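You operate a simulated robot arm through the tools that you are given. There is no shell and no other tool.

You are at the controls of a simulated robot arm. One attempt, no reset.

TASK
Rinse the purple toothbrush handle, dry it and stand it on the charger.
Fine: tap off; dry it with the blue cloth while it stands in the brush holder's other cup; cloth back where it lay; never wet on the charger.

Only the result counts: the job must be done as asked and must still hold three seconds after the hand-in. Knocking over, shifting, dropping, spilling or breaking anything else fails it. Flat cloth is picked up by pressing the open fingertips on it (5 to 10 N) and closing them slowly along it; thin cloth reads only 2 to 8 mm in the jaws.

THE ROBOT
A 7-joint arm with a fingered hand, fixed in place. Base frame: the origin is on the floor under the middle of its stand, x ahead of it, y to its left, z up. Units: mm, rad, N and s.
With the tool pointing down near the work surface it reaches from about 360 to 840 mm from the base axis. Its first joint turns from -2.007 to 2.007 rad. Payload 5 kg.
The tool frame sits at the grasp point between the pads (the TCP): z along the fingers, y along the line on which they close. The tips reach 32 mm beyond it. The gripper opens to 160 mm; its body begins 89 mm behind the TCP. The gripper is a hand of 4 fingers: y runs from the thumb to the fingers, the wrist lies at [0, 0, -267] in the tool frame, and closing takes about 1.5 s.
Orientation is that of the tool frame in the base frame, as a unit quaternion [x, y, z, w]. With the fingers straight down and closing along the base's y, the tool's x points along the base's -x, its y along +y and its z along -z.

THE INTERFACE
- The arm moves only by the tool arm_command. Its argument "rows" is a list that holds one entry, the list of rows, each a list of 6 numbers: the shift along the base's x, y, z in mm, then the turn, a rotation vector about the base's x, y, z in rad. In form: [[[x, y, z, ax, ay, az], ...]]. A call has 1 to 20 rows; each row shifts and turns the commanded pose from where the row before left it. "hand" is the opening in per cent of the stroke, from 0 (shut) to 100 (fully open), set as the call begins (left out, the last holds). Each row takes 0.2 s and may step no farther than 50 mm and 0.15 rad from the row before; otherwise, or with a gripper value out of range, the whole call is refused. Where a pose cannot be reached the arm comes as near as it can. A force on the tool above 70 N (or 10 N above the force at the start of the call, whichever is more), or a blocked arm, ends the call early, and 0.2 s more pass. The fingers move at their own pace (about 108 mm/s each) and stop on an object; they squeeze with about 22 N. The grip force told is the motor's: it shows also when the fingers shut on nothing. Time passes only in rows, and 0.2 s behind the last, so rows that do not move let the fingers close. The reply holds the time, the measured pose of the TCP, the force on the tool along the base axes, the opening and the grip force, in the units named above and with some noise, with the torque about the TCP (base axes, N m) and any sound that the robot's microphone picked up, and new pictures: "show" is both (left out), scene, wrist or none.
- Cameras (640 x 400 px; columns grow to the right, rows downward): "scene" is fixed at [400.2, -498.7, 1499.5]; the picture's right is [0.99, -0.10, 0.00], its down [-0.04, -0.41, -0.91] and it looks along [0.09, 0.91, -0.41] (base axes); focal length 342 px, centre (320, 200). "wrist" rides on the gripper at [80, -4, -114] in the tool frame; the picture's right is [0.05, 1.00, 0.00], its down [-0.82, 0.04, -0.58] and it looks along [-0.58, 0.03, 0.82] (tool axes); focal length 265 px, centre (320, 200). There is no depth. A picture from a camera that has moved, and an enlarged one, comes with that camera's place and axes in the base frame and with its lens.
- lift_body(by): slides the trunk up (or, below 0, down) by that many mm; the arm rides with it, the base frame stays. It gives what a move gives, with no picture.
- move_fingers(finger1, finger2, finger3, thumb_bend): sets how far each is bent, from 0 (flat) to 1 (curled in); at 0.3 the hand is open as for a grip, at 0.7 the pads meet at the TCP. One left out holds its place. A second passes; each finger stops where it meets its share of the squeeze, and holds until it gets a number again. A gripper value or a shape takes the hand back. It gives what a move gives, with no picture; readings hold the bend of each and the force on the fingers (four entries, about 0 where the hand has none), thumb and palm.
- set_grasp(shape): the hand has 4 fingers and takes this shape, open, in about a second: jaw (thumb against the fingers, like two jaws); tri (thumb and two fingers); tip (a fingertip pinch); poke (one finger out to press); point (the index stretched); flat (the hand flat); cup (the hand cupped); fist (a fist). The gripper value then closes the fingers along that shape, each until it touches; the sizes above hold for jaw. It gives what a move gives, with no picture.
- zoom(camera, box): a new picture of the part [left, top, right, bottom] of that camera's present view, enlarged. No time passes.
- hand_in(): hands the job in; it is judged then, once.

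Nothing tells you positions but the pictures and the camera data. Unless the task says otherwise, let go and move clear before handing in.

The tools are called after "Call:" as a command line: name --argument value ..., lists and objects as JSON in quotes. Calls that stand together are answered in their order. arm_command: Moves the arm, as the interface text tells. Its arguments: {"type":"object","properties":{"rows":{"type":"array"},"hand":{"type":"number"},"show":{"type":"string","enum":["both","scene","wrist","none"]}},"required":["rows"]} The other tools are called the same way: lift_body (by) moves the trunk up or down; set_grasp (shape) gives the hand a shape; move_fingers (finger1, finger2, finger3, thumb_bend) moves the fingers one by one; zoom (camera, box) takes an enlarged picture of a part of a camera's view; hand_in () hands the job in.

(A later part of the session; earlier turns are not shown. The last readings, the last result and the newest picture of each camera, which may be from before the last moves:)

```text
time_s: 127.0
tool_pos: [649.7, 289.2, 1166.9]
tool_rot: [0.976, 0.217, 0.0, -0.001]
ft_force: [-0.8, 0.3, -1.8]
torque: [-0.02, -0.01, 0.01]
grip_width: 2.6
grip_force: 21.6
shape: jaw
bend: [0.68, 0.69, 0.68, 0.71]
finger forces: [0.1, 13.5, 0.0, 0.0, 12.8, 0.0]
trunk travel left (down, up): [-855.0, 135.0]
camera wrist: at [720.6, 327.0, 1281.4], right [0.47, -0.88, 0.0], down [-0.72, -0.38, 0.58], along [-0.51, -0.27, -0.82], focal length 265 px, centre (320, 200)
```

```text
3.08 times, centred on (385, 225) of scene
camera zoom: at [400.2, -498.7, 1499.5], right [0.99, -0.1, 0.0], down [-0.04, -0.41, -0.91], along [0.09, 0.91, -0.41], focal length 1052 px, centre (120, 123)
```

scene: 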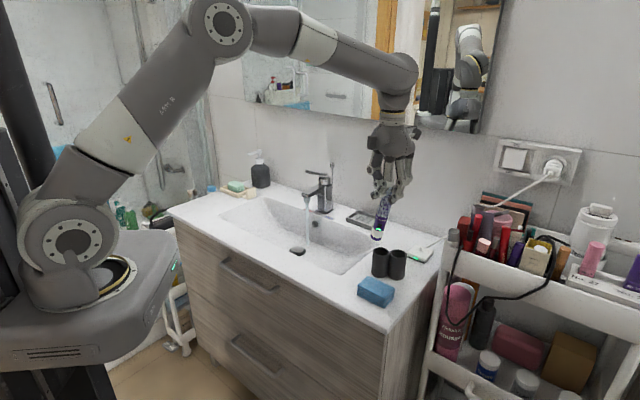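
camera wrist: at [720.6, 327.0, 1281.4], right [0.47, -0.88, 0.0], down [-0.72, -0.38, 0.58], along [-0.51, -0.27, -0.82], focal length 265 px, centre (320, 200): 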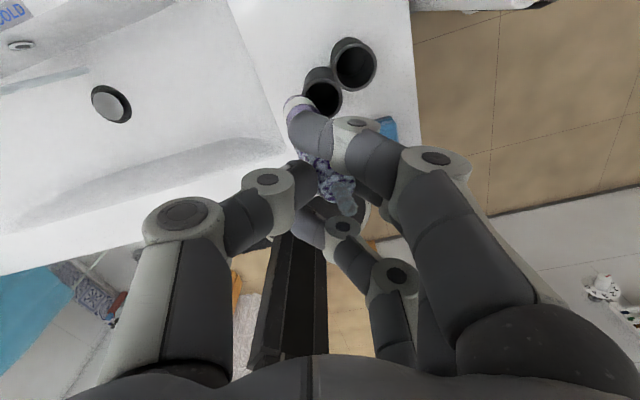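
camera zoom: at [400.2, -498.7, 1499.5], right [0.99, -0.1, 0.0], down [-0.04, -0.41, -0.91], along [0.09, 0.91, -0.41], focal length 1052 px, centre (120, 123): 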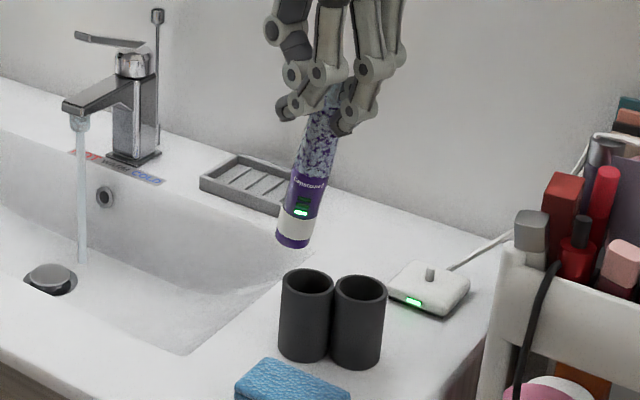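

The handle is held near its top with the residue zone exposed. I'll carry it toward the basin while turning and tilting the hand so the handle lies nearly horizontal, base to the left.

Call:
arm_command --rows '[[[-10.6, 10.6, 0, 0, 0, 0.1163], [-10.6, 10.6, 0, 0, 0, 0.1163], [-10.6, 10.6, 0, 0, 0, 0.1163], [-9.2, 14.8, -10, 0.096, 0.096, 0], [-9.2, 14.8, -10, 0.096, 0.096, 0], [-9.2, 14.8, -10, 0.096, 0.096, 0], [-9.2, 14.8, -10, 0.096, 0.096, 0], [-9.2, 14.8, -10, 0.096, 0.096, 0], [-9.2, 14.8, -10, 0.096, 0.096, 0], [-9.2, 14.8, -10, 0.096, 0.096, 0], [-9.2, 14.8, -10, 0.096, 0.096, 0], [-9.2, 14.8, -10, 0.096, 0.096, 0], [0, 0, 0, 0, 0, 0], [0, 0, 0, 0, 0, 0]]]' --show "both"

Call:
zoom --camera "scene" --box '[260, 120, 400, 270]'

```text
time_s: 130.0
tool_pos: [534.7, 452.7, 1076.3]
tool_rot: [0.757, 0.312, -0.22, -0.53]
ft_force: [0.7, 0.1, -1.1]
torque: [-0.11, -0.06, 0.02]
grip_width: 2.3
grip_force: 21.9
shape: jaw
bend: [0.68, 0.69, 0.68, 0.71]
finger forces: [0.0, 13.7, 0.1, 0.1, 11.7, 0.0]
trunk travel left (down, up): [-855.0, 135.0]
camera wrist: at [666.8, 436.0, 1120.2], right [0.28, -0.21, -0.94], down [-0.18, -0.97, 0.16], along [-0.94, 0.13, -0.31], focal length 265 px, centre (320, 200)
```

scene: 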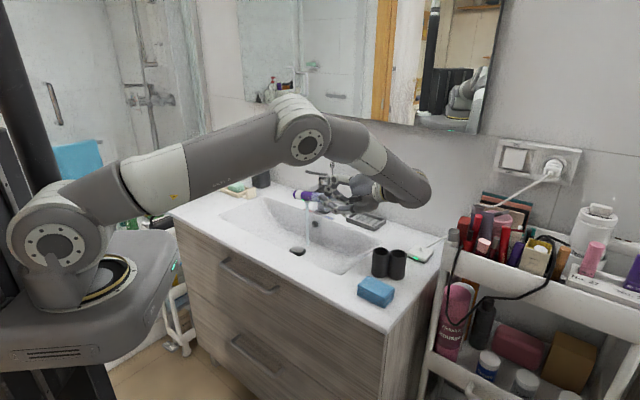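
wrist: 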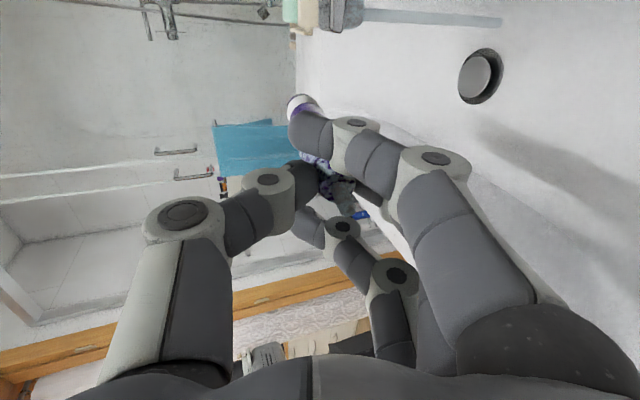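

```text
2.67 times, centred on (330, 195) of scene
camera zoom: at [400.2, -498.7, 1499.5], right [0.99, -0.1, 0.0], down [-0.04, -0.41, -0.91], along [0.09, 0.91, -0.41], focal length 911 px, centre (293, 213)
```

zoom: 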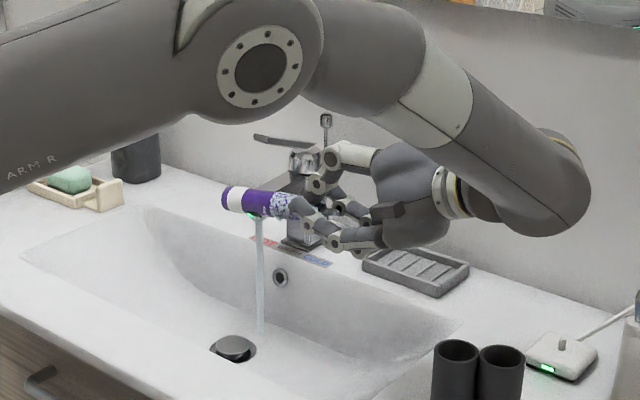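

The handle lies horizontally as planned. I'll lower it in front of the spout, then slide it under the stream.

Call:
arm_command --rows '[[[0, 0, -39, 0, 0, 0], [0, 0, -39, 0, 0, 0], [0, 0, -38, 0, 0, 0], [-4.8, 26, -3.4, 0, 0, 0], [-4.8, 26, -3.4, 0, 0, 0], [-4.8, 26, -3.4, 0, 0, 0], [-4.8, 26, -3.4, 0, 0, 0], [-4.8, 26, -3.4, 0, 0, 0], [0, 0, 0, 0, 0, 0]]]' --show "both"

Call:
zoom --camera "scene" --box '[260, 140, 380, 260]'

```text
time_s: 132.0
tool_pos: [511.0, 583.4, 942.5]
tool_rot: [0.757, 0.312, -0.22, -0.53]
ft_force: [1.0, 0.1, -1.7]
torque: [-0.08, -0.11, -0.02]
grip_width: 2.1
grip_force: 21.9
shape: jaw
bend: [0.68, 0.69, 0.68, 0.71]
finger forces: [0.0, 13.6, 0.1, 0.1, 11.6, 0.0]
trunk travel left (down, up): [-855.0, 135.0]
camera wrist: at [642.9, 565.6, 986.8], right [0.28, -0.21, -0.94], down [-0.18, -0.97, 0.16], along [-0.94, 0.13, -0.31], focal length 265 px, centre (320, 200)
```

scene: 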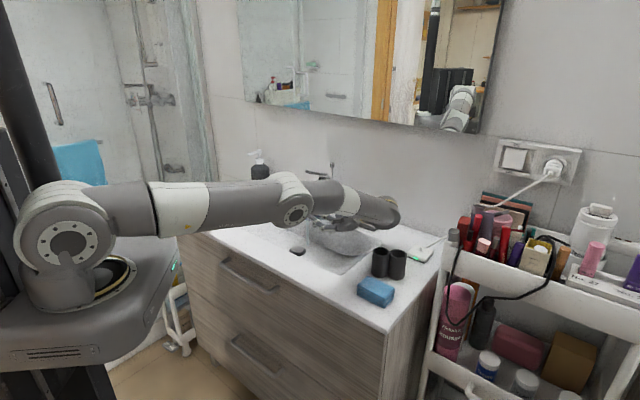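
wrist: 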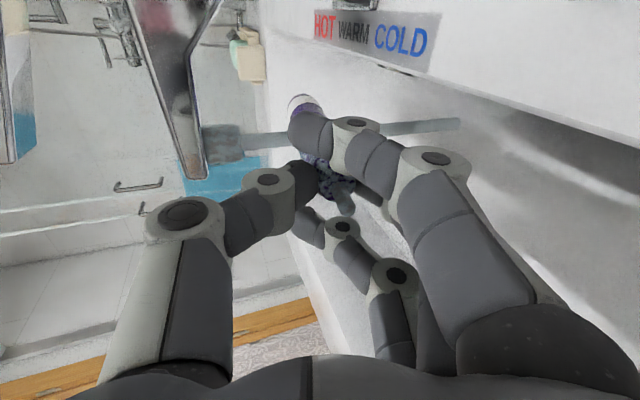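

```text
3.33 times, centred on (320, 200) of scene
camera zoom: at [400.2, -498.7, 1499.5], right [0.99, -0.1, 0.0], down [-0.04, -0.41, -0.91], along [0.09, 0.91, -0.41], focal length 1139 px, centre (320, 200)
```

zoom: 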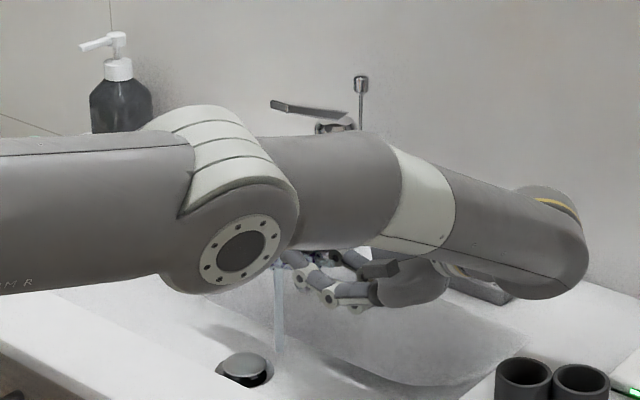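

From these views the stream is really at about (468,634), roughly 6 mm further back than I assumed. I'll shift to centre the handle under it, closer to the residue zone.

Call:
arm_command --rows '[[[-2.1, 4.9, 0, 0, 0, 0], [-2.1, 4.9, 0, 0, 0, 0], [-2.2, 5, 0, 0, 0, 0], [0, 0, 0, 0, 0, 0]]]' --show "wrist"

Call:
zoom --camera "wrist" --box '[160, 60, 480, 260]'

```text
time_s: 133.0
tool_pos: [505.3, 597.7, 943.5]
tool_rot: [0.757, 0.313, -0.219, -0.53]
ft_force: [-1.5, -0.3, -1.1]
torque: [-0.1, -0.07, 0.03]
grip_width: 2.4
grip_force: 22.0
shape: jaw
bend: [0.68, 0.69, 0.68, 0.71]
finger forces: [0.1, 13.6, 0.1, 0.0, 11.6, 0.0]
trunk travel left (down, up): [-855.0, 135.0]
camera wrist: at [636.2, 580.5, 987.1], right [0.28, -0.21, -0.94], down [-0.18, -0.97, 0.16], along [-0.94, 0.13, -0.31], focal length 265 px, centre (320, 200)
```

wrist: 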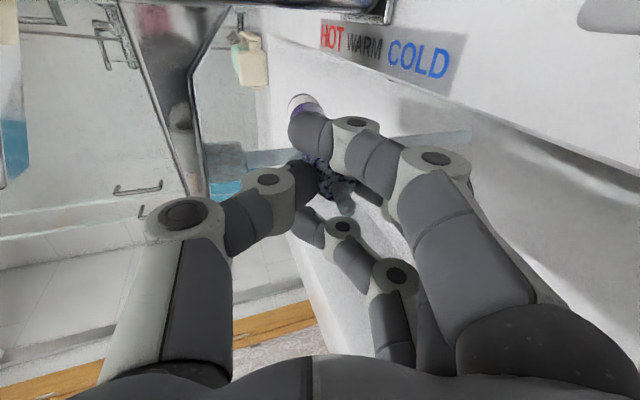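

```text
2.00 times, centred on (320, 160) of wrist
camera zoom: at [636.2, 580.5, 987.1], right [0.28, -0.21, -0.94], down [-0.18, -0.97, 0.16], along [-0.94, 0.13, -0.31], focal length 531 px, centre (320, 280)
```

zoom: 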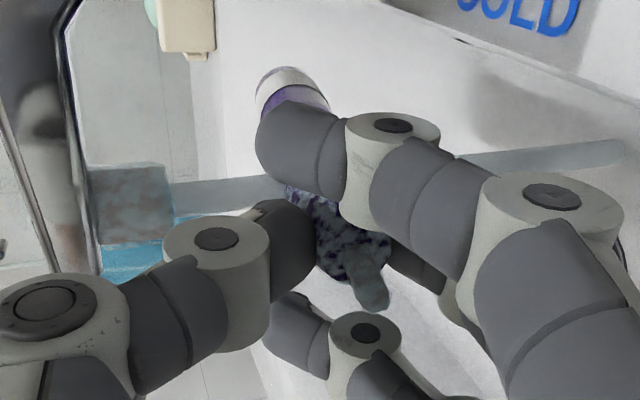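

Call:
arm_command --rows '[[[0, 0, 0, 0, 0, 0], [2.5, -2.5, 0, 0, 0, 0], [2.5, -2.5, 0, 0, 0, 0], [2.5, -2.5, 0, 0, 0, 0], [2.5, -2.5, 0, 0, 0, 0], [2.5, -2.5, 0, 0, 0, 0], [2.5, -2.5, 0, 0, 0, 0], [2.5, -2.5, 0, 0, 0, 0], [0, 0, 0, 0, 0, 0], [-2.5, 2.5, 0, 0, 0, 0], [-2.5, 2.5, 0, 0, 0, 0], [-2.5, 2.5, 0, 0, 0, 0], [-2.5, 2.5, 0, 0, 0, 0], [-2.5, 2.5, 0, 0, 0, 0], [-2.5, 2.5, 0, 0, 0, 0], [-2.5, 2.5, 0, 0, 0, 0], [0, 0, 0, 0, 0, 0]]]' --show "wrist"

Call:
zoom --camera "wrist" --box '[260, 80, 400, 220]'

```text
time_s: 136.6
tool_pos: [504.5, 598.6, 942.8]
tool_rot: [0.757, 0.313, -0.219, -0.53]
ft_force: [0.2, 0.8, -1.7]
torque: [-0.09, -0.09, -0.04]
grip_width: 2.1
grip_force: 21.6
shape: jaw
bend: [0.68, 0.69, 0.68, 0.71]
finger forces: [0.1, 13.5, 0.0, 0.0, 11.5, 0.0]
trunk travel left (down, up): [-855.0, 135.0]
camera wrist: at [635.8, 580.7, 987.0], right [0.28, -0.21, -0.94], down [-0.18, -0.97, 0.16], along [-0.94, 0.13, -0.31], focal length 265 px, centre (320, 200)
```

wrist: 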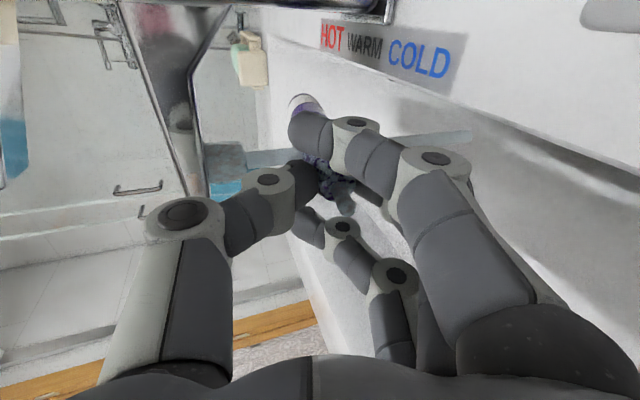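

```text
2.86 times, centred on (330, 150) of wrist
camera zoom: at [635.8, 580.7, 987.0], right [0.28, -0.21, -0.94], down [-0.18, -0.97, 0.16], along [-0.94, 0.13, -0.31], focal length 758 px, centre (291, 343)
```

zoom: 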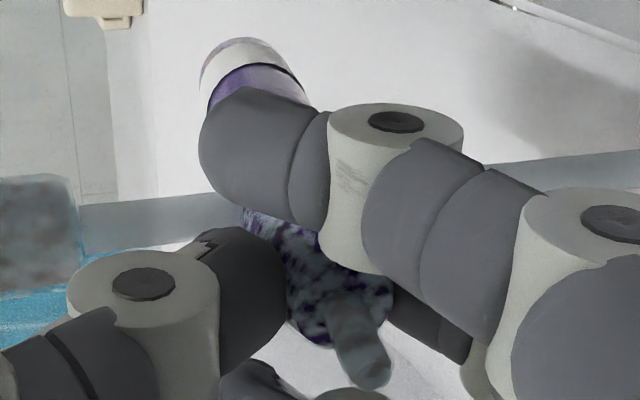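

The body shows noticeably more purple now. I'll roll the hand 90° to expose another side and continue rinsing.

Call:
arm_command --rows '[[[3, -3, 5, 0, 0, 0], [3, -3, 5, 0, 0, 0], [3, -3, 5, 0, 0, 0], [0, 0, 0, 0.0948, -0.095, 0.0487], [0, 0, 0, 0.0948, -0.095, 0.0487], [0, 0, 0, 0.0948, -0.095, 0.0487], [0, 0, 0, 0.0948, -0.095, 0.0487], [0, 0, 0, 0.0948, -0.095, 0.0487], [0, 0, 0, 0.0948, -0.095, 0.0487], [0, 0, 0, 0.0948, -0.095, 0.0487], [0, 0, 0, 0.0948, -0.095, 0.0487], [0, 0, 0, 0.0948, -0.095, 0.0487], [0, 0, 0, 0.0948, -0.095, 0.0487], [0, 0, 0, 0.0948, -0.095, 0.0487], [0, 0, 0, 0, 0, 0]]]' --show "both"

Call:
zoom --camera "wrist" --box '[200, 60, 440, 260]'

```text
time_s: 139.8
tool_pos: [513.9, 588.4, 959.0]
tool_rot: [0.314, 0.757, 0.22, -0.529]
ft_force: [0.3, 0.2, -1.1]
torque: [-0.02, -0.09, 0.03]
grip_width: 2.4
grip_force: 22.1
shape: jaw
bend: [0.68, 0.69, 0.68, 0.71]
finger forces: [0.1, 13.3, 0.0, 0.0, 12.9, 0.0]
trunk travel left (down, up): [-855.0, 135.0]
camera wrist: at [566.8, 530.5, 1073.3], right [0.7, 0.72, 0.05], down [0.61, -0.55, -0.57], along [-0.38, 0.43, -0.82], focal length 265 px, centre (320, 200)
```

scene: 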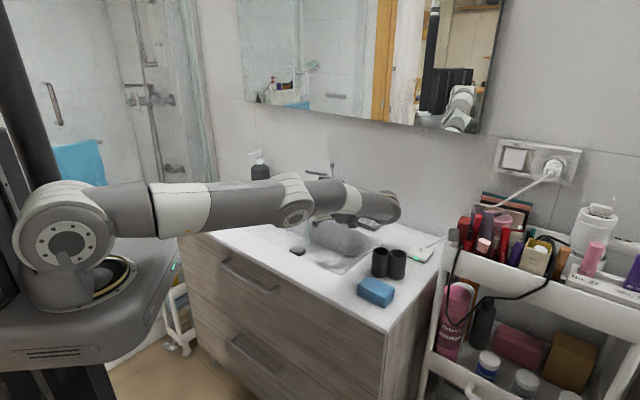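
wrist: 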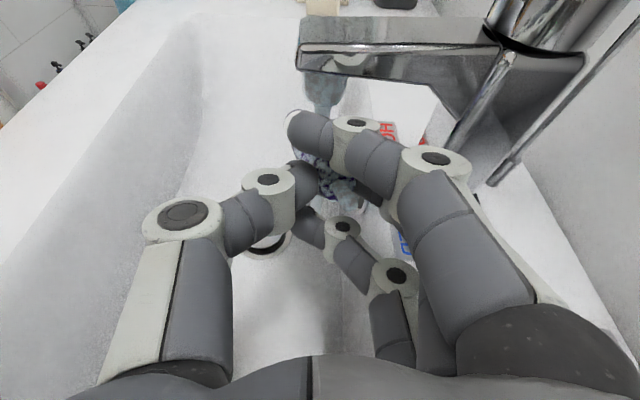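

```text
2.00 times, centred on (320, 160) of wrist
camera zoom: at [566.8, 530.5, 1073.3], right [0.7, 0.72, 0.05], down [0.61, -0.55, -0.57], along [-0.38, 0.43, -0.82], focal length 531 px, centre (320, 280)
```

zoom: 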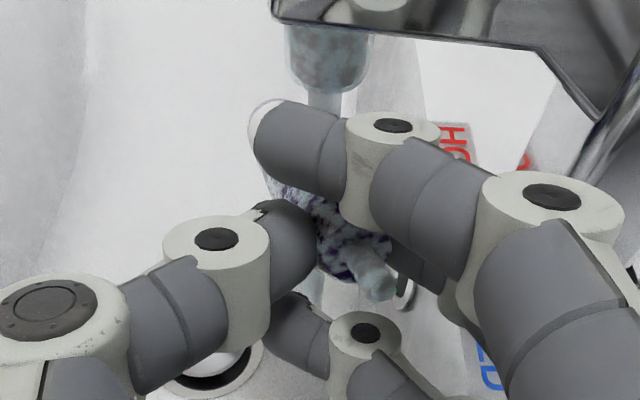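

Call:
arm_command --rows '[[[0, 0, 0, 0, 0, 0], [-2.5, 2.5, 0, 0, 0, 0], [-2.5, 2.5, 0, 0, 0, 0], [-2.5, 2.5, 0, 0, 0, 0], [-2.5, 2.5, 0, 0, 0, 0], [0, 0, 0, 0, 0, 0], [0, 0, 0, 0, 0, 0], [2.5, -2.5, 0, 0, 0, 0], [2.5, -2.5, 0, 0, 0, 0], [2.5, -2.5, 0, 0, 0, 0], [2.5, -2.5, 0, 0, 0, 0], [2.5, -2.5, 0, 0, 0, 0], [2.5, -2.5, 0, 0, 0, 0], [0, 0, 0, 0, 0, 0]]]' --show "none"

Call:
arm_command --rows '[[[0, 0, 0, 0.0948, -0.095, 0.0487], [0, 0, 0, 0.0948, -0.095, 0.0487], [0, 0, 0, 0.0948, -0.095, 0.0487], [0, 0, 0, 0.0948, -0.095, 0.0487], [0, 0, 0, 0.0948, -0.095, 0.0487], [0, 0, 0, 0.0948, -0.095, 0.0487], [0, 0, 0, 0.0948, -0.095, 0.0487], [0, 0, 0, 0.0948, -0.095, 0.0487], [0, 0, 0, 0.0948, -0.095, 0.0487], [0, 0, 0, 0.0948, -0.095, 0.0487], [0, 0, 0, 0.0948, -0.095, 0.0487], [0, 0, 0, 0, 0, 0]]]' --show "both"

Call:
zoom --camera "wrist" --box '[200, 60, 440, 260]'

```text
time_s: 142.8
tool_pos: [517.7, 583.9, 958.4]
tool_rot: [0.315, 0.756, 0.22, -0.53]
ft_force: [0.2, -0.4, -1.3]
torque: [-0.03, -0.09, 0.0]
grip_width: 2.3
grip_force: 21.6
shape: jaw
bend: [0.68, 0.69, 0.68, 0.71]
finger forces: [0.1, 13.3, 0.1, 0.0, 12.8, 0.0]
trunk travel left (down, up): [-855.0, 135.0]
```

```text
time_s: 145.4
tool_pos: [518.0, 584.3, 959.5]
tool_rot: [-0.313, 0.757, 0.53, -0.22]
ft_force: [-0.5, -0.1, -1.4]
torque: [-0.07, -0.05, -0.03]
grip_width: 3.0
grip_force: 22.2
shape: jaw
bend: [0.68, 0.69, 0.68, 0.72]
finger forces: [0.1, 13.7, 0.0, 0.0, 14.5, 0.0]
trunk travel left (down, up): [-855.0, 135.0]
camera wrist: at [538.2, 451.4, 994.3], right [-0.28, 0.21, 0.94], down [0.95, 0.2, 0.24], along [-0.14, 0.96, -0.25], focal length 265 px, centre (320, 200)
```

scene: 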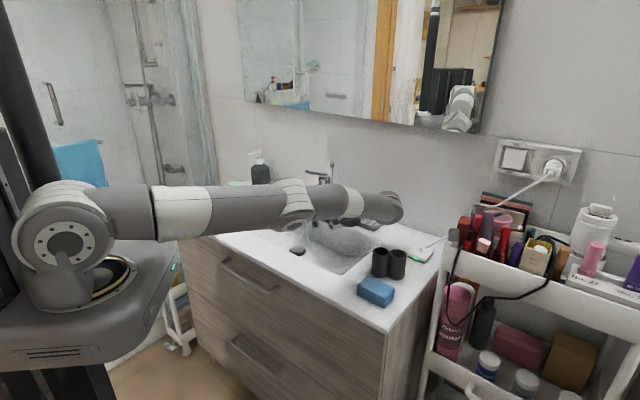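
wrist: 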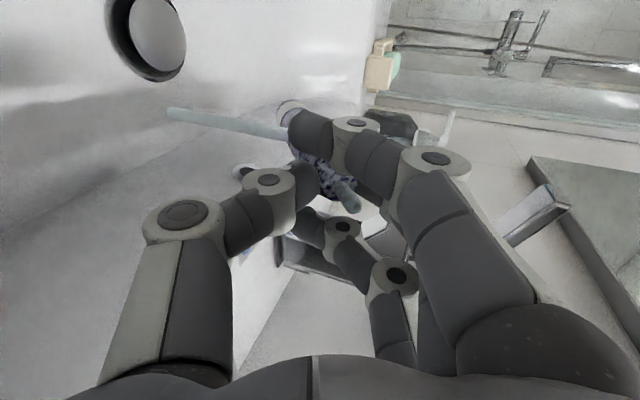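

```text
2.00 times, centred on (320, 160) of wrist
camera zoom: at [538.2, 451.4, 994.3], right [-0.28, 0.21, 0.94], down [0.95, 0.2, 0.24], along [-0.14, 0.96, -0.25], focal length 531 px, centre (320, 280)
```

zoom: 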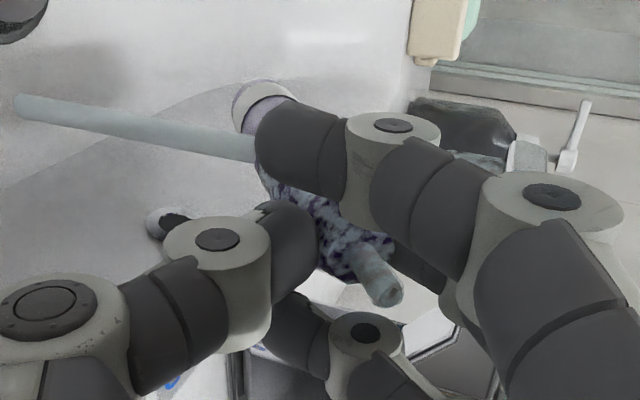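

Call:
arm_command --rows '[[[-2.5, 2.5, 0, 0, 0, 0], [-2.5, 2.5, 0, 0, 0, 0], [-2.5, 2.5, 0, 0, 0, 0], [0, 0, 0, 0, 0, 0], [-2.5, 2.5, 0, 0, 0, 0], [0, 0, 0, 0, 0, 0], [-2.5, 2.5, 0, 0, 0, 0], [0, 0, 0, 0, 0, 0], [0, 0, 0, 0, 0, 0], [0, 0, 0, 0, 0, 0]]]' --show "wrist"

Call:
zoom --camera "wrist" --box '[240, 80, 400, 220]'

```text
time_s: 147.6
tool_pos: [506.0, 595.9, 958.4]
tool_rot: [-0.312, 0.757, 0.53, -0.219]
ft_force: [-0.5, 0.0, -1.5]
torque: [-0.08, -0.07, 0.03]
grip_width: 2.6
grip_force: 21.9
shape: jaw
bend: [0.68, 0.69, 0.68, 0.72]
finger forces: [0.1, 13.8, 0.1, 0.0, 14.6, 0.1]
trunk travel left (down, up): [-855.0, 135.0]
camera wrist: at [525.4, 463.6, 994.3], right [-0.27, 0.21, 0.94], down [0.95, 0.2, 0.23], along [-0.14, 0.96, -0.25], focal length 265 px, centre (320, 200)
```

wrist: 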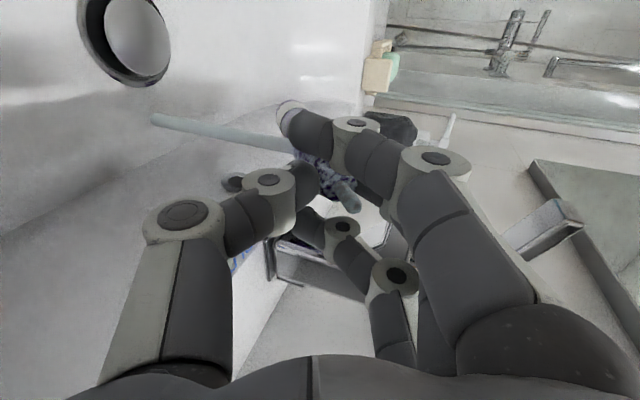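

```text
2.86 times, centred on (320, 150) of wrist
camera zoom: at [525.4, 463.6, 994.3], right [-0.27, 0.21, 0.94], down [0.95, 0.2, 0.23], along [-0.14, 0.96, -0.25], focal length 758 px, centre (320, 343)
```

zoom: 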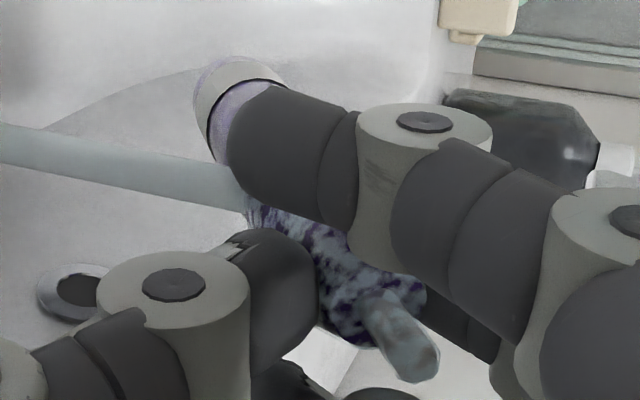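

Call:
arm_command --rows '[[[2.5, -2.5, 0, 0, 0, 0], [2.5, -2.5, 0, 0, 0, 0], [0, 0, 0, 0, 0, 0], [2.5, -2.5, 0, 0, 0, 0], [2.5, -2.5, 0, 0, 0, 0], [0, 0, 0, 0, 0, 0], [-2.5, 2.5, 0, 0, 0, 0], [-2.5, 2.5, 0, 0, 0, 0], [0, 0, 0, 0, 0, 0], [-2.5, 2.5, 0, 0, 0, 0], [-2.5, 2.5, 0, 0, 0, 0], [0, 0, 0, 0, 0, 0], [0, 0, 0, 0, 0, 0]]]' --show "none"

Call:
arm_command --rows '[[[4, -4, 0, 0, 0, 0], [-6, -20, 0, 0, 0, 0], [-6, -20, 2, 0, 0, 0], [-6, -20, 2, 0, 0, 0], [-6, -20, 2, 0, 0, 0], [0, 0, 30, 0, 0, 0], [0, 0, 40, 0, 0, 0], [0, 0, 40, 0, 0, 0], [0, 0, 40, 0, 0, 0], [0, 0, 0, 0, 0, 0]]]' --show "both"

Call:
zoom --camera "scene" --box '[250, 120, 370, 240]'

```text
time_s: 150.4
tool_pos: [506.0, 595.9, 958.4]
tool_rot: [-0.311, 0.757, 0.53, -0.221]
ft_force: [-0.6, 0.6, -0.8]
torque: [-0.1, -0.06, -0.03]
grip_width: 2.7
grip_force: 21.9
shape: jaw
bend: [0.68, 0.69, 0.68, 0.72]
finger forces: [0.0, 13.7, 0.0, 0.0, 14.6, 0.1]
trunk travel left (down, up): [-855.0, 135.0]
```

```text
time_s: 152.6
tool_pos: [484.9, 512.6, 1114.5]
tool_rot: [-0.311, 0.757, 0.53, -0.221]
ft_force: [0.9, -0.3, -0.8]
torque: [-0.07, -0.08, 0.03]
grip_width: 2.8
grip_force: 22.0
shape: jaw
bend: [0.68, 0.69, 0.68, 0.72]
finger forces: [0.1, 13.7, 0.1, 0.1, 14.7, 0.1]
trunk travel left (down, up): [-855.0, 135.0]
camera wrist: at [504.9, 378.9, 1150.6], right [-0.27, 0.21, 0.94], down [0.95, 0.2, 0.23], along [-0.14, 0.96, -0.25], focal length 265 px, centre (320, 200)
```

scene: 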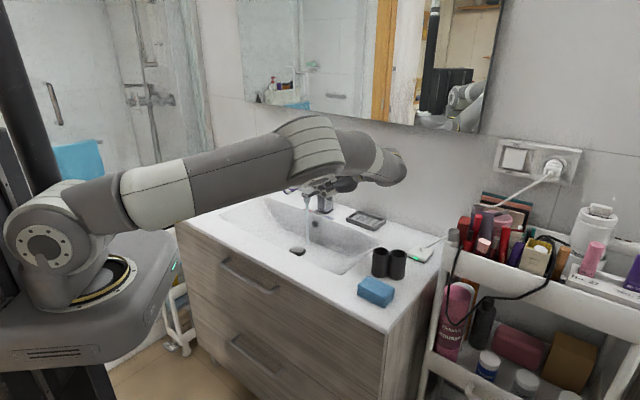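
wrist: 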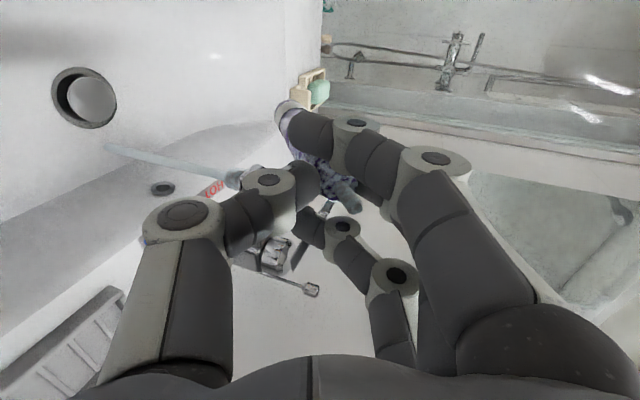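

```text
3.33 times, centred on (310, 180) of scene
camera zoom: at [400.2, -498.7, 1499.5], right [0.99, -0.1, 0.0], down [-0.04, -0.41, -0.91], along [0.09, 0.91, -0.41], focal length 1139 px, centre (353, 267)
```

zoom: 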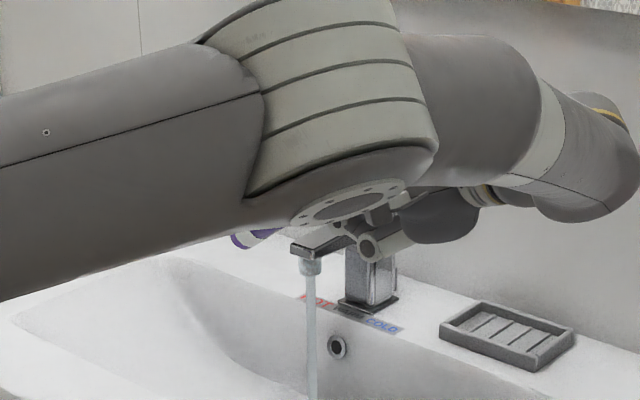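

My arm hides the view. I'll bring the hand back to pointing down near the holder so I can inspect the handle from the scene camera.

Call:
arm_command --rows '[[[8, -12, 10, -0.096, -0.096, 0], [8, -12, 10, -0.096, -0.096, 0], [8, -12, 10, -0.096, -0.096, 0], [8, -12, 10, -0.096, -0.096, 0], [8, -12, 8, -0.096, -0.096, 0], [8, -12, 5, -0.096, -0.096, 0], [8, -12, 0, -0.096, -0.096, 0], [8, -12, 0, -0.096, -0.096, 0], [8, -12, 0, -0.096, -0.096, 0], [0, 0, 0, 0, 0, 0], [0, 0, 0, 0, 0, 0]]]' --show "both"

Call:
zoom --camera "scene" --box '[320, 130, 420, 250]'

```text
time_s: 155.0
tool_pos: [558.8, 403.8, 1166.4]
tool_rot: [-0.38, 0.925, 0.0, 0.0]
ft_force: [0.3, -0.1, -1.8]
torque: [-0.01, -0.03, 0.0]
grip_width: 2.6
grip_force: 22.4
shape: jaw
bend: [0.68, 0.69, 0.68, 0.72]
finger forces: [0.0, 13.5, 0.0, 0.0, 12.7, 0.0]
trunk travel left (down, up): [-855.0, 135.0]
camera wrist: at [504.1, 345.2, 1282.0], right [-0.74, 0.67, 0.0], down [0.55, 0.6, 0.58], along [0.39, 0.43, -0.82], focal length 265 px, centre (320, 200)
```

scene: 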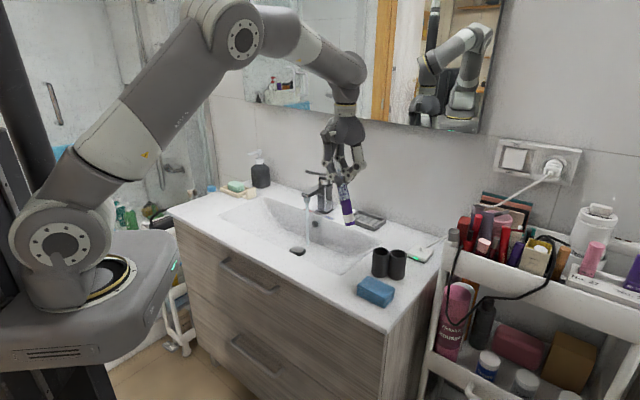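
wrist: 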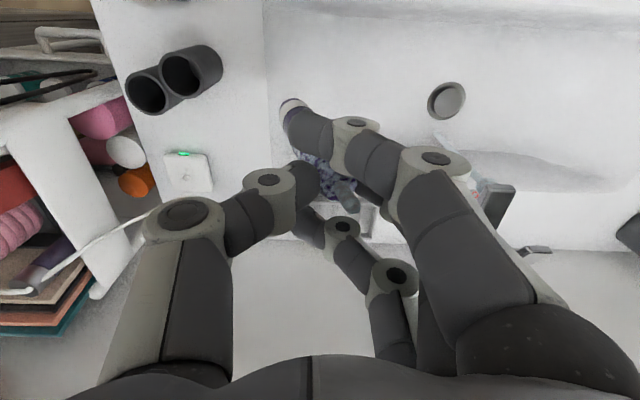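

```text
3.33 times, centred on (370, 190) of scene
camera zoom: at [400.2, -498.7, 1499.5], right [0.99, -0.1, 0.0], down [-0.04, -0.41, -0.91], along [0.09, 0.91, -0.41], focal length 1139 px, centre (153, 233)
```

zoom: 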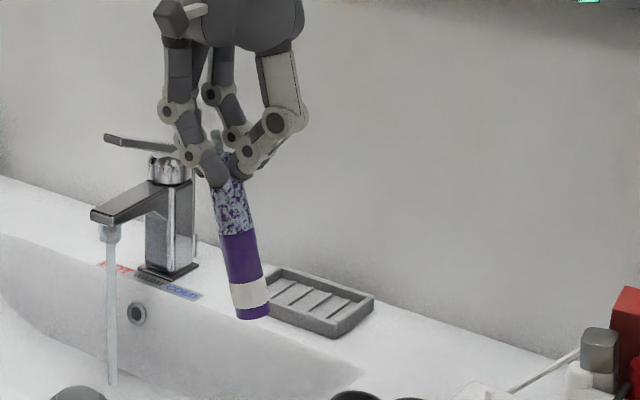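

Call:
zoom --camera "scene" --box '[328, 165, 368, 215]'

Call:
zoom --camera "wrist" --box '[270, 80, 380, 230]'

```text
8.00 times, centred on (348, 190) of scene
camera zoom: at [400.2, -498.7, 1499.5], right [0.99, -0.1, 0.0], down [-0.04, -0.41, -0.91], along [0.09, 0.91, -0.41], focal length 2734 px, centre (96, 280)
```

zoom: 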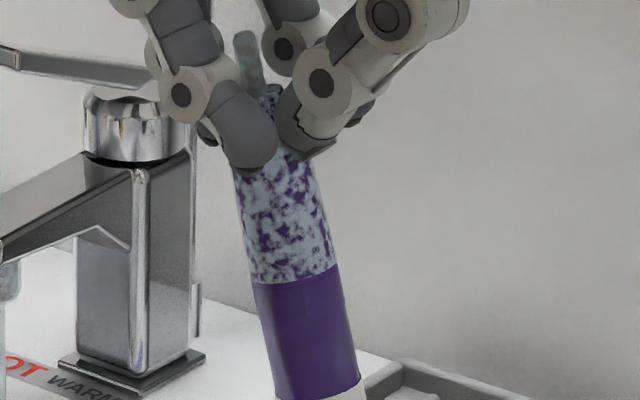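

```text
2.67 times, centred on (325, 155) of wrist
camera zoom: at [504.1, 345.2, 1282.0], right [-0.74, 0.67, 0.0], down [0.55, 0.6, 0.58], along [0.39, 0.43, -0.82], focal length 708 px, centre (307, 320)
```

zoom: 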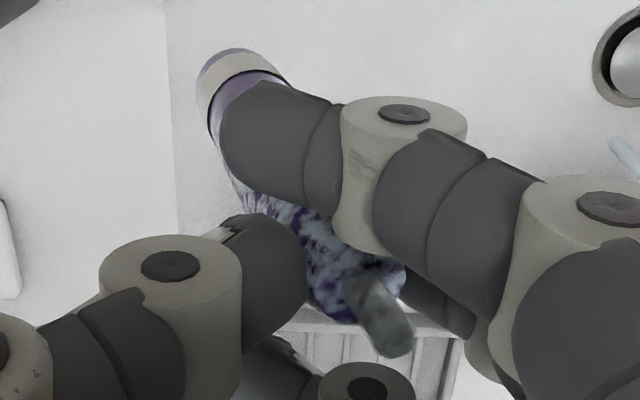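

On reflection, the cream residue is gone. What remains on the purple body is the same blue-grey as the stream, so it is a wet film. I'll straighten the handle and take it back to the empty cup.

Call:
arm_command --rows '[[[23.3, -30.5, 3, 0.085, 0.085, 0], [23.3, -30.5, 3, 0.085, 0.085, 0], [23.3, -30.5, 2, 0, 0, 0], [23.3, -30.3, 2, 0, 0, 0], [0, 0, 0, 0, 0, 0], [0, 0, 0, 0, 0, 0]]]' --show "both"

Call:
zoom --camera "scene" --box '[340, 170, 430, 290]'

Call:
zoom --camera "wrist" --box '[220, 40, 420, 240]'

```text
time_s: 156.4
tool_pos: [651.9, 281.7, 1175.8]
tool_rot: [-0.378, 0.918, 0.112, -0.046]
ft_force: [0.1, -0.7, -0.9]
torque: [0.0, -0.01, 0.02]
grip_width: 2.7
grip_force: 22.0
shape: jaw
bend: [0.68, 0.69, 0.68, 0.72]
finger forces: [0.0, 13.4, 0.0, 0.0, 13.0, 0.0]
trunk travel left (down, up): [-855.0, 135.0]
camera wrist: at [617.2, 203.3, 1287.1], right [-0.72, 0.65, 0.24], down [0.65, 0.51, 0.57], along [0.25, 0.57, -0.79], focal length 265 px, centre (320, 200)
```

scene: 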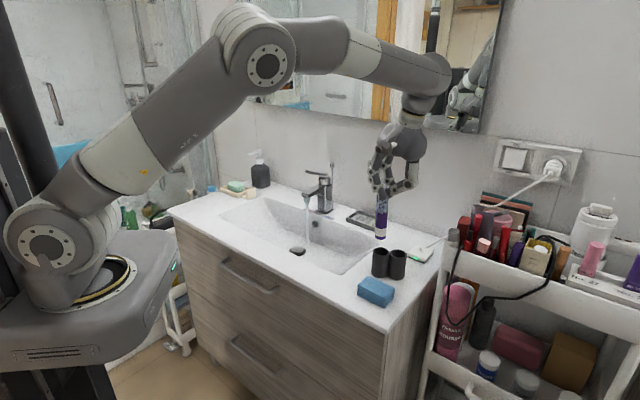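
wrist: 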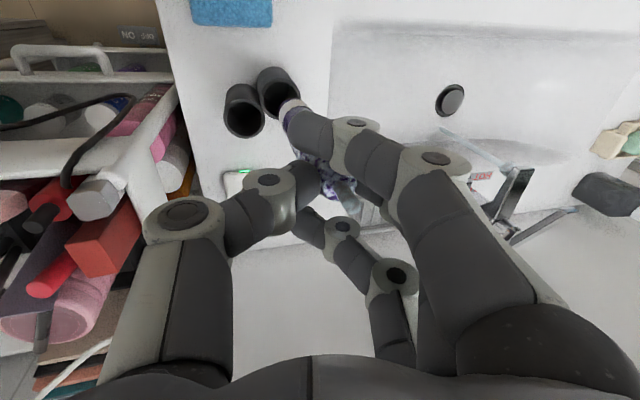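

```text
3.33 times, centred on (385, 230) of scene
camera zoom: at [400.2, -498.7, 1499.5], right [0.99, -0.1, 0.0], down [-0.04, -0.41, -0.91], along [0.09, 0.91, -0.41], focal length 1139 px, centre (103, 100)
```

zoom: 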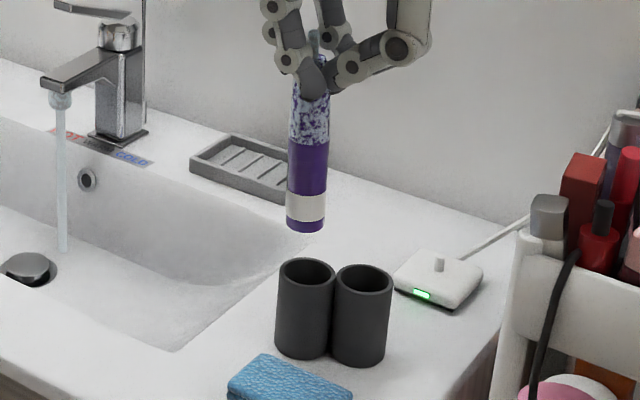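

```text
2.00 times, centred on (320, 140) of wrist
camera zoom: at [617.2, 203.3, 1287.1], right [-0.72, 0.65, 0.24], down [0.65, 0.51, 0.57], along [0.25, 0.57, -0.79], focal length 531 px, centre (320, 320)
```

zoom: 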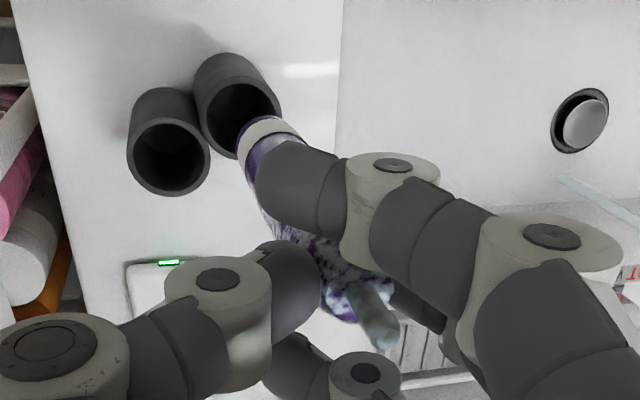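

Call:
arm_command --rows '[[[4.5, 3, -15, 0, 0, 0], [0, 0, -20, 0, 0, 0], [0, 0, -25, 0, 0, 0], [0, 0, -25, 0, 0, 0], [0, 0, -10, 0, 0, 0], [0, 0, 0, 0, 0, 0]]]' --show "both"

Call:
zoom --camera "scene" --box '[340, 180, 430, 290]'

```text
time_s: 157.8
tool_pos: [655.5, 284.0, 1085.3]
tool_rot: [-0.379, 0.918, 0.111, -0.045]
ft_force: [1.1, -1.6, 27.4]
torque: [0.41, 0.4, -0.03]
grip_width: 5.5
grip_force: 21.7
shape: jaw
bend: [0.68, 0.67, 0.68, 0.75]
finger forces: [0.0, 19.3, 6.8, 0.0, 20.5, 0.1]
trunk travel left (down, up): [-855.0, 135.0]
camera wrist: at [619.6, 205.8, 1195.2], right [-0.72, 0.65, 0.24], down [0.65, 0.5, 0.57], along [0.25, 0.57, -0.78], focal length 265 px, centre (320, 200)
```

scene: 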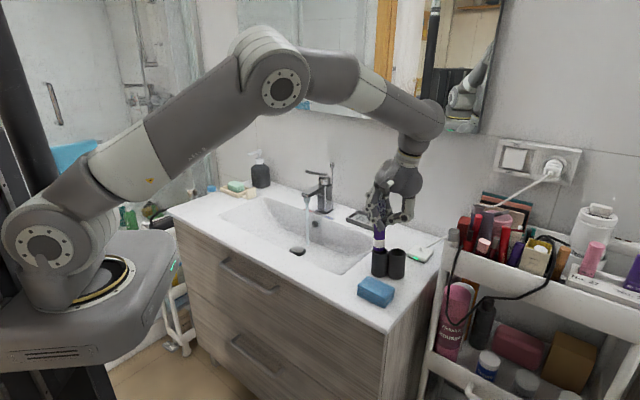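
wrist: 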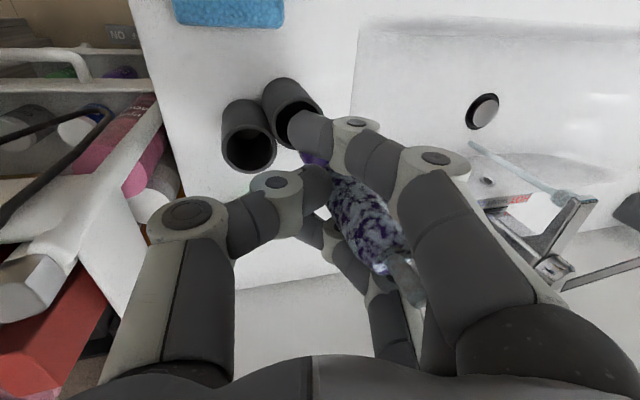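

```text
3.64 times, centred on (385, 235) of scene
camera zoom: at [400.2, -498.7, 1499.5], right [0.99, -0.1, 0.0], down [-0.04, -0.41, -0.91], along [0.09, 0.91, -0.41], focal length 1243 px, centre (84, 73)
```

zoom: 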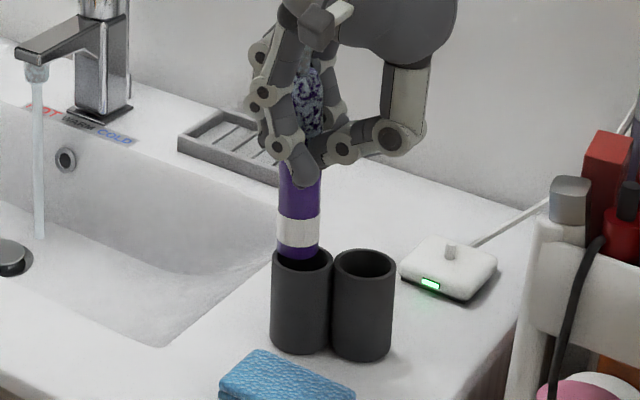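

The base caught the cup's rim and the handle slid up in the grip. I'll raise it off and check alignment.

Call:
arm_command --rows '[[[0, 0, 6, 0, 0, 0], [0, 0, 6, 0, 0, 0], [0, 0, 4, 0, 0, 0], [0, 0, 0, 0, 0, 0]]]' --show "both"

Call:
zoom --camera "scene" --box '[350, 190, 420, 280]'

Call:
zoom --camera "wrist" --box '[200, 60, 440, 320]'

```text
time_s: 158.8
tool_pos: [655.2, 285.4, 1097.9]
tool_rot: [-0.379, 0.918, 0.112, -0.046]
ft_force: [0.6, -0.2, -1.6]
torque: [-0.04, -0.03, -0.01]
grip_width: 3.1
grip_force: 22.0
shape: jaw
bend: [0.68, 0.66, 0.68, 0.72]
finger forces: [0.0, 15.8, 1.8, 0.0, 14.0, 0.1]
trunk travel left (down, up): [-855.0, 135.0]
camera wrist: at [621.0, 206.8, 1208.5], right [-0.72, 0.65, 0.24], down [0.65, 0.51, 0.57], along [0.25, 0.57, -0.79], focal length 265 px, centre (320, 200)
```

scene: 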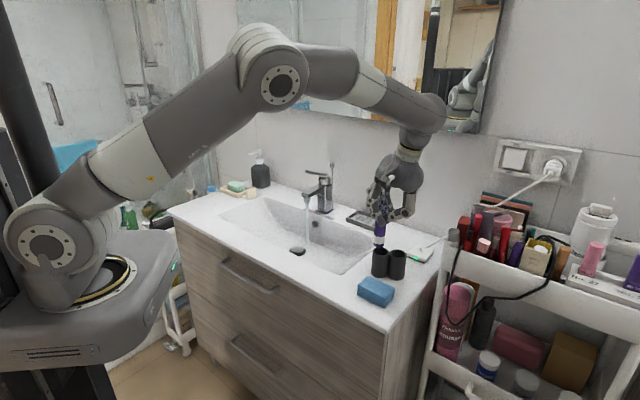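
wrist: 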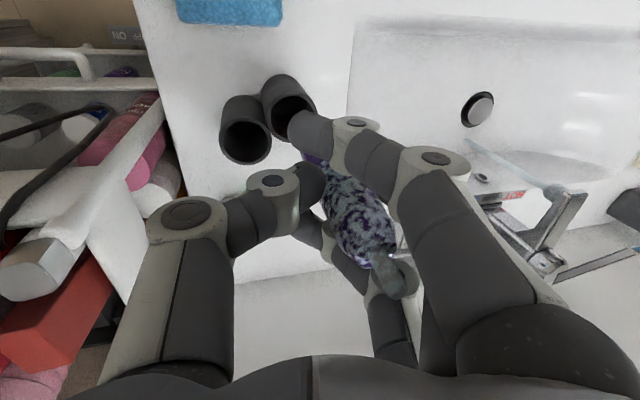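

```text
4.44 times, centred on (385, 235) of scene
camera zoom: at [400.2, -498.7, 1499.5], right [0.99, -0.1, 0.0], down [-0.04, -0.41, -0.91], along [0.09, 0.91, -0.41], focal length 1519 px, centre (31, 44)
```

zoom: 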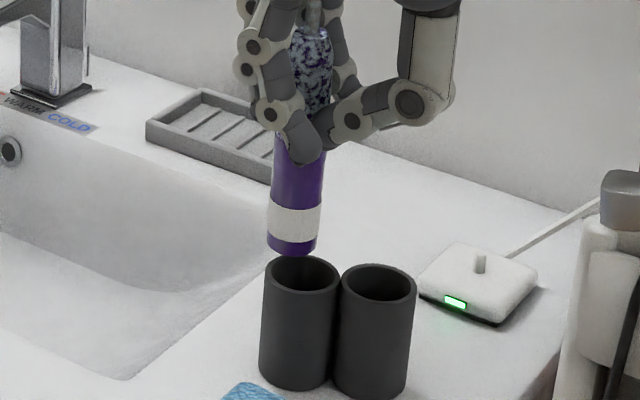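

```text
1.54 times, centred on (320, 190) of wrist
camera zoom: at [621.0, 206.8, 1208.5], right [-0.72, 0.65, 0.24], down [0.65, 0.51, 0.57], along [0.25, 0.57, -0.79], focal length 408 px, centre (320, 215)
```

zoom: 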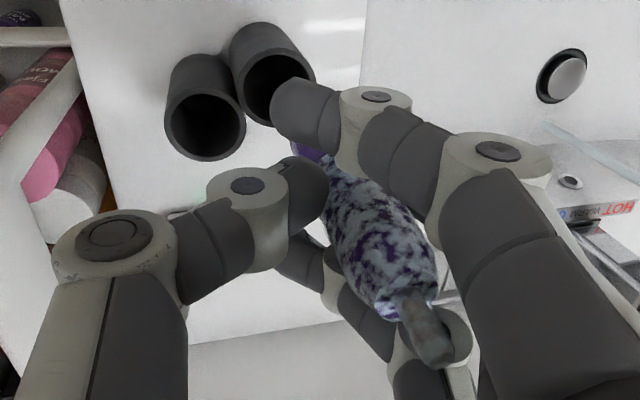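

Call:
arm_command --rows '[[[5, 7.6, 4, -0.113, 0.0315, 0], [5, 7.7, 4, -0.113, 0.0315, 0], [0, 0, 0, 0, 0, 0], [0, 0, 0, 0, 0, 0]]]' --show "both"

Call:
zoom --camera "scene" --box '[350, 180, 420, 280]'

Call:
zoom --camera "wrist" --box '[200, 60, 440, 320]'

```text
time_s: 159.8
tool_pos: [664.2, 301.4, 1106.5]
tool_rot: [-0.367, 0.923, 0.02, -0.117]
ft_force: [-0.2, 0.0, -1.1]
torque: [-0.02, -0.04, -0.01]
grip_width: 3.1
grip_force: 22.0
shape: jaw
bend: [0.68, 0.66, 0.68, 0.72]
finger forces: [0.0, 15.6, 1.1, 0.1, 14.0, 0.0]
trunk travel left (down, up): [-855.0, 135.0]
camera wrist: at [638.2, 249.8, 1233.8], right [-0.71, 0.69, 0.13], down [0.68, 0.62, 0.4], along [0.2, 0.37, -0.91], focal length 265 px, centre (320, 200)
```

scene: 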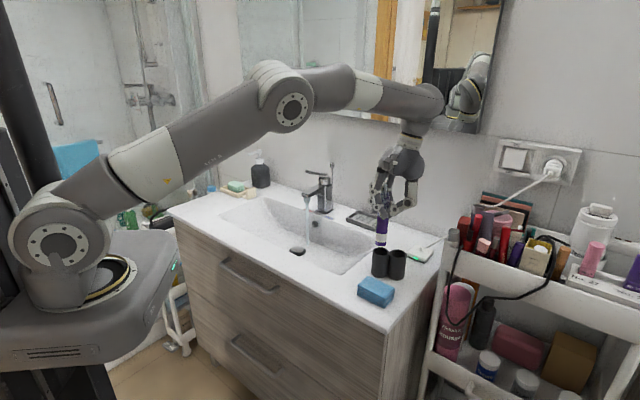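
wrist: 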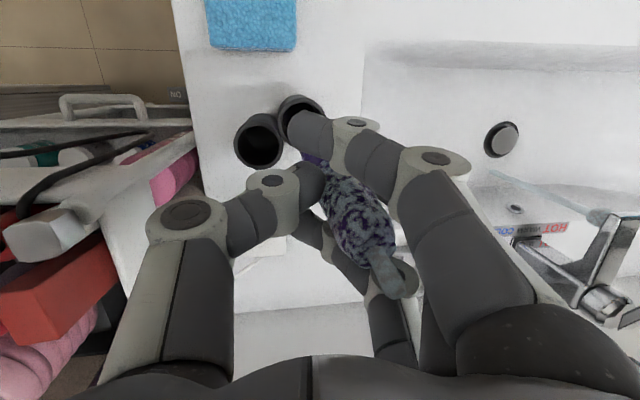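

```text
4.00 times, centred on (385, 230) of scene
camera zoom: at [400.2, -498.7, 1499.5], right [0.99, -0.1, 0.0], down [-0.04, -0.41, -0.91], along [0.09, 0.91, -0.41], focal length 1367 px, centre (60, 80)
```

zoom: 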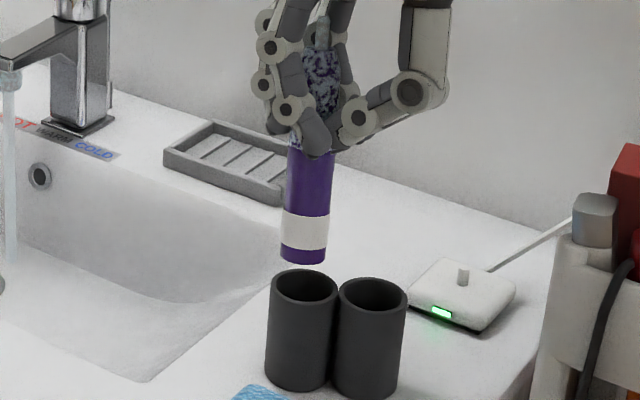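

```text
1.54 times, centred on (320, 190) of wrist
camera zoom: at [638.2, 249.8, 1233.8], right [-0.71, 0.69, 0.13], down [0.68, 0.62, 0.4], along [0.2, 0.37, -0.91], focal length 408 px, centre (320, 215)
```

zoom: 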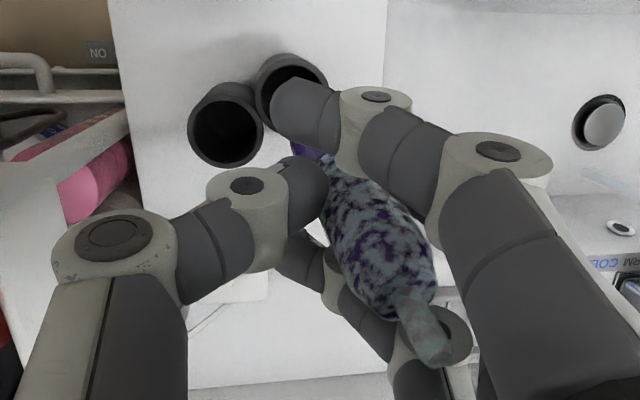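

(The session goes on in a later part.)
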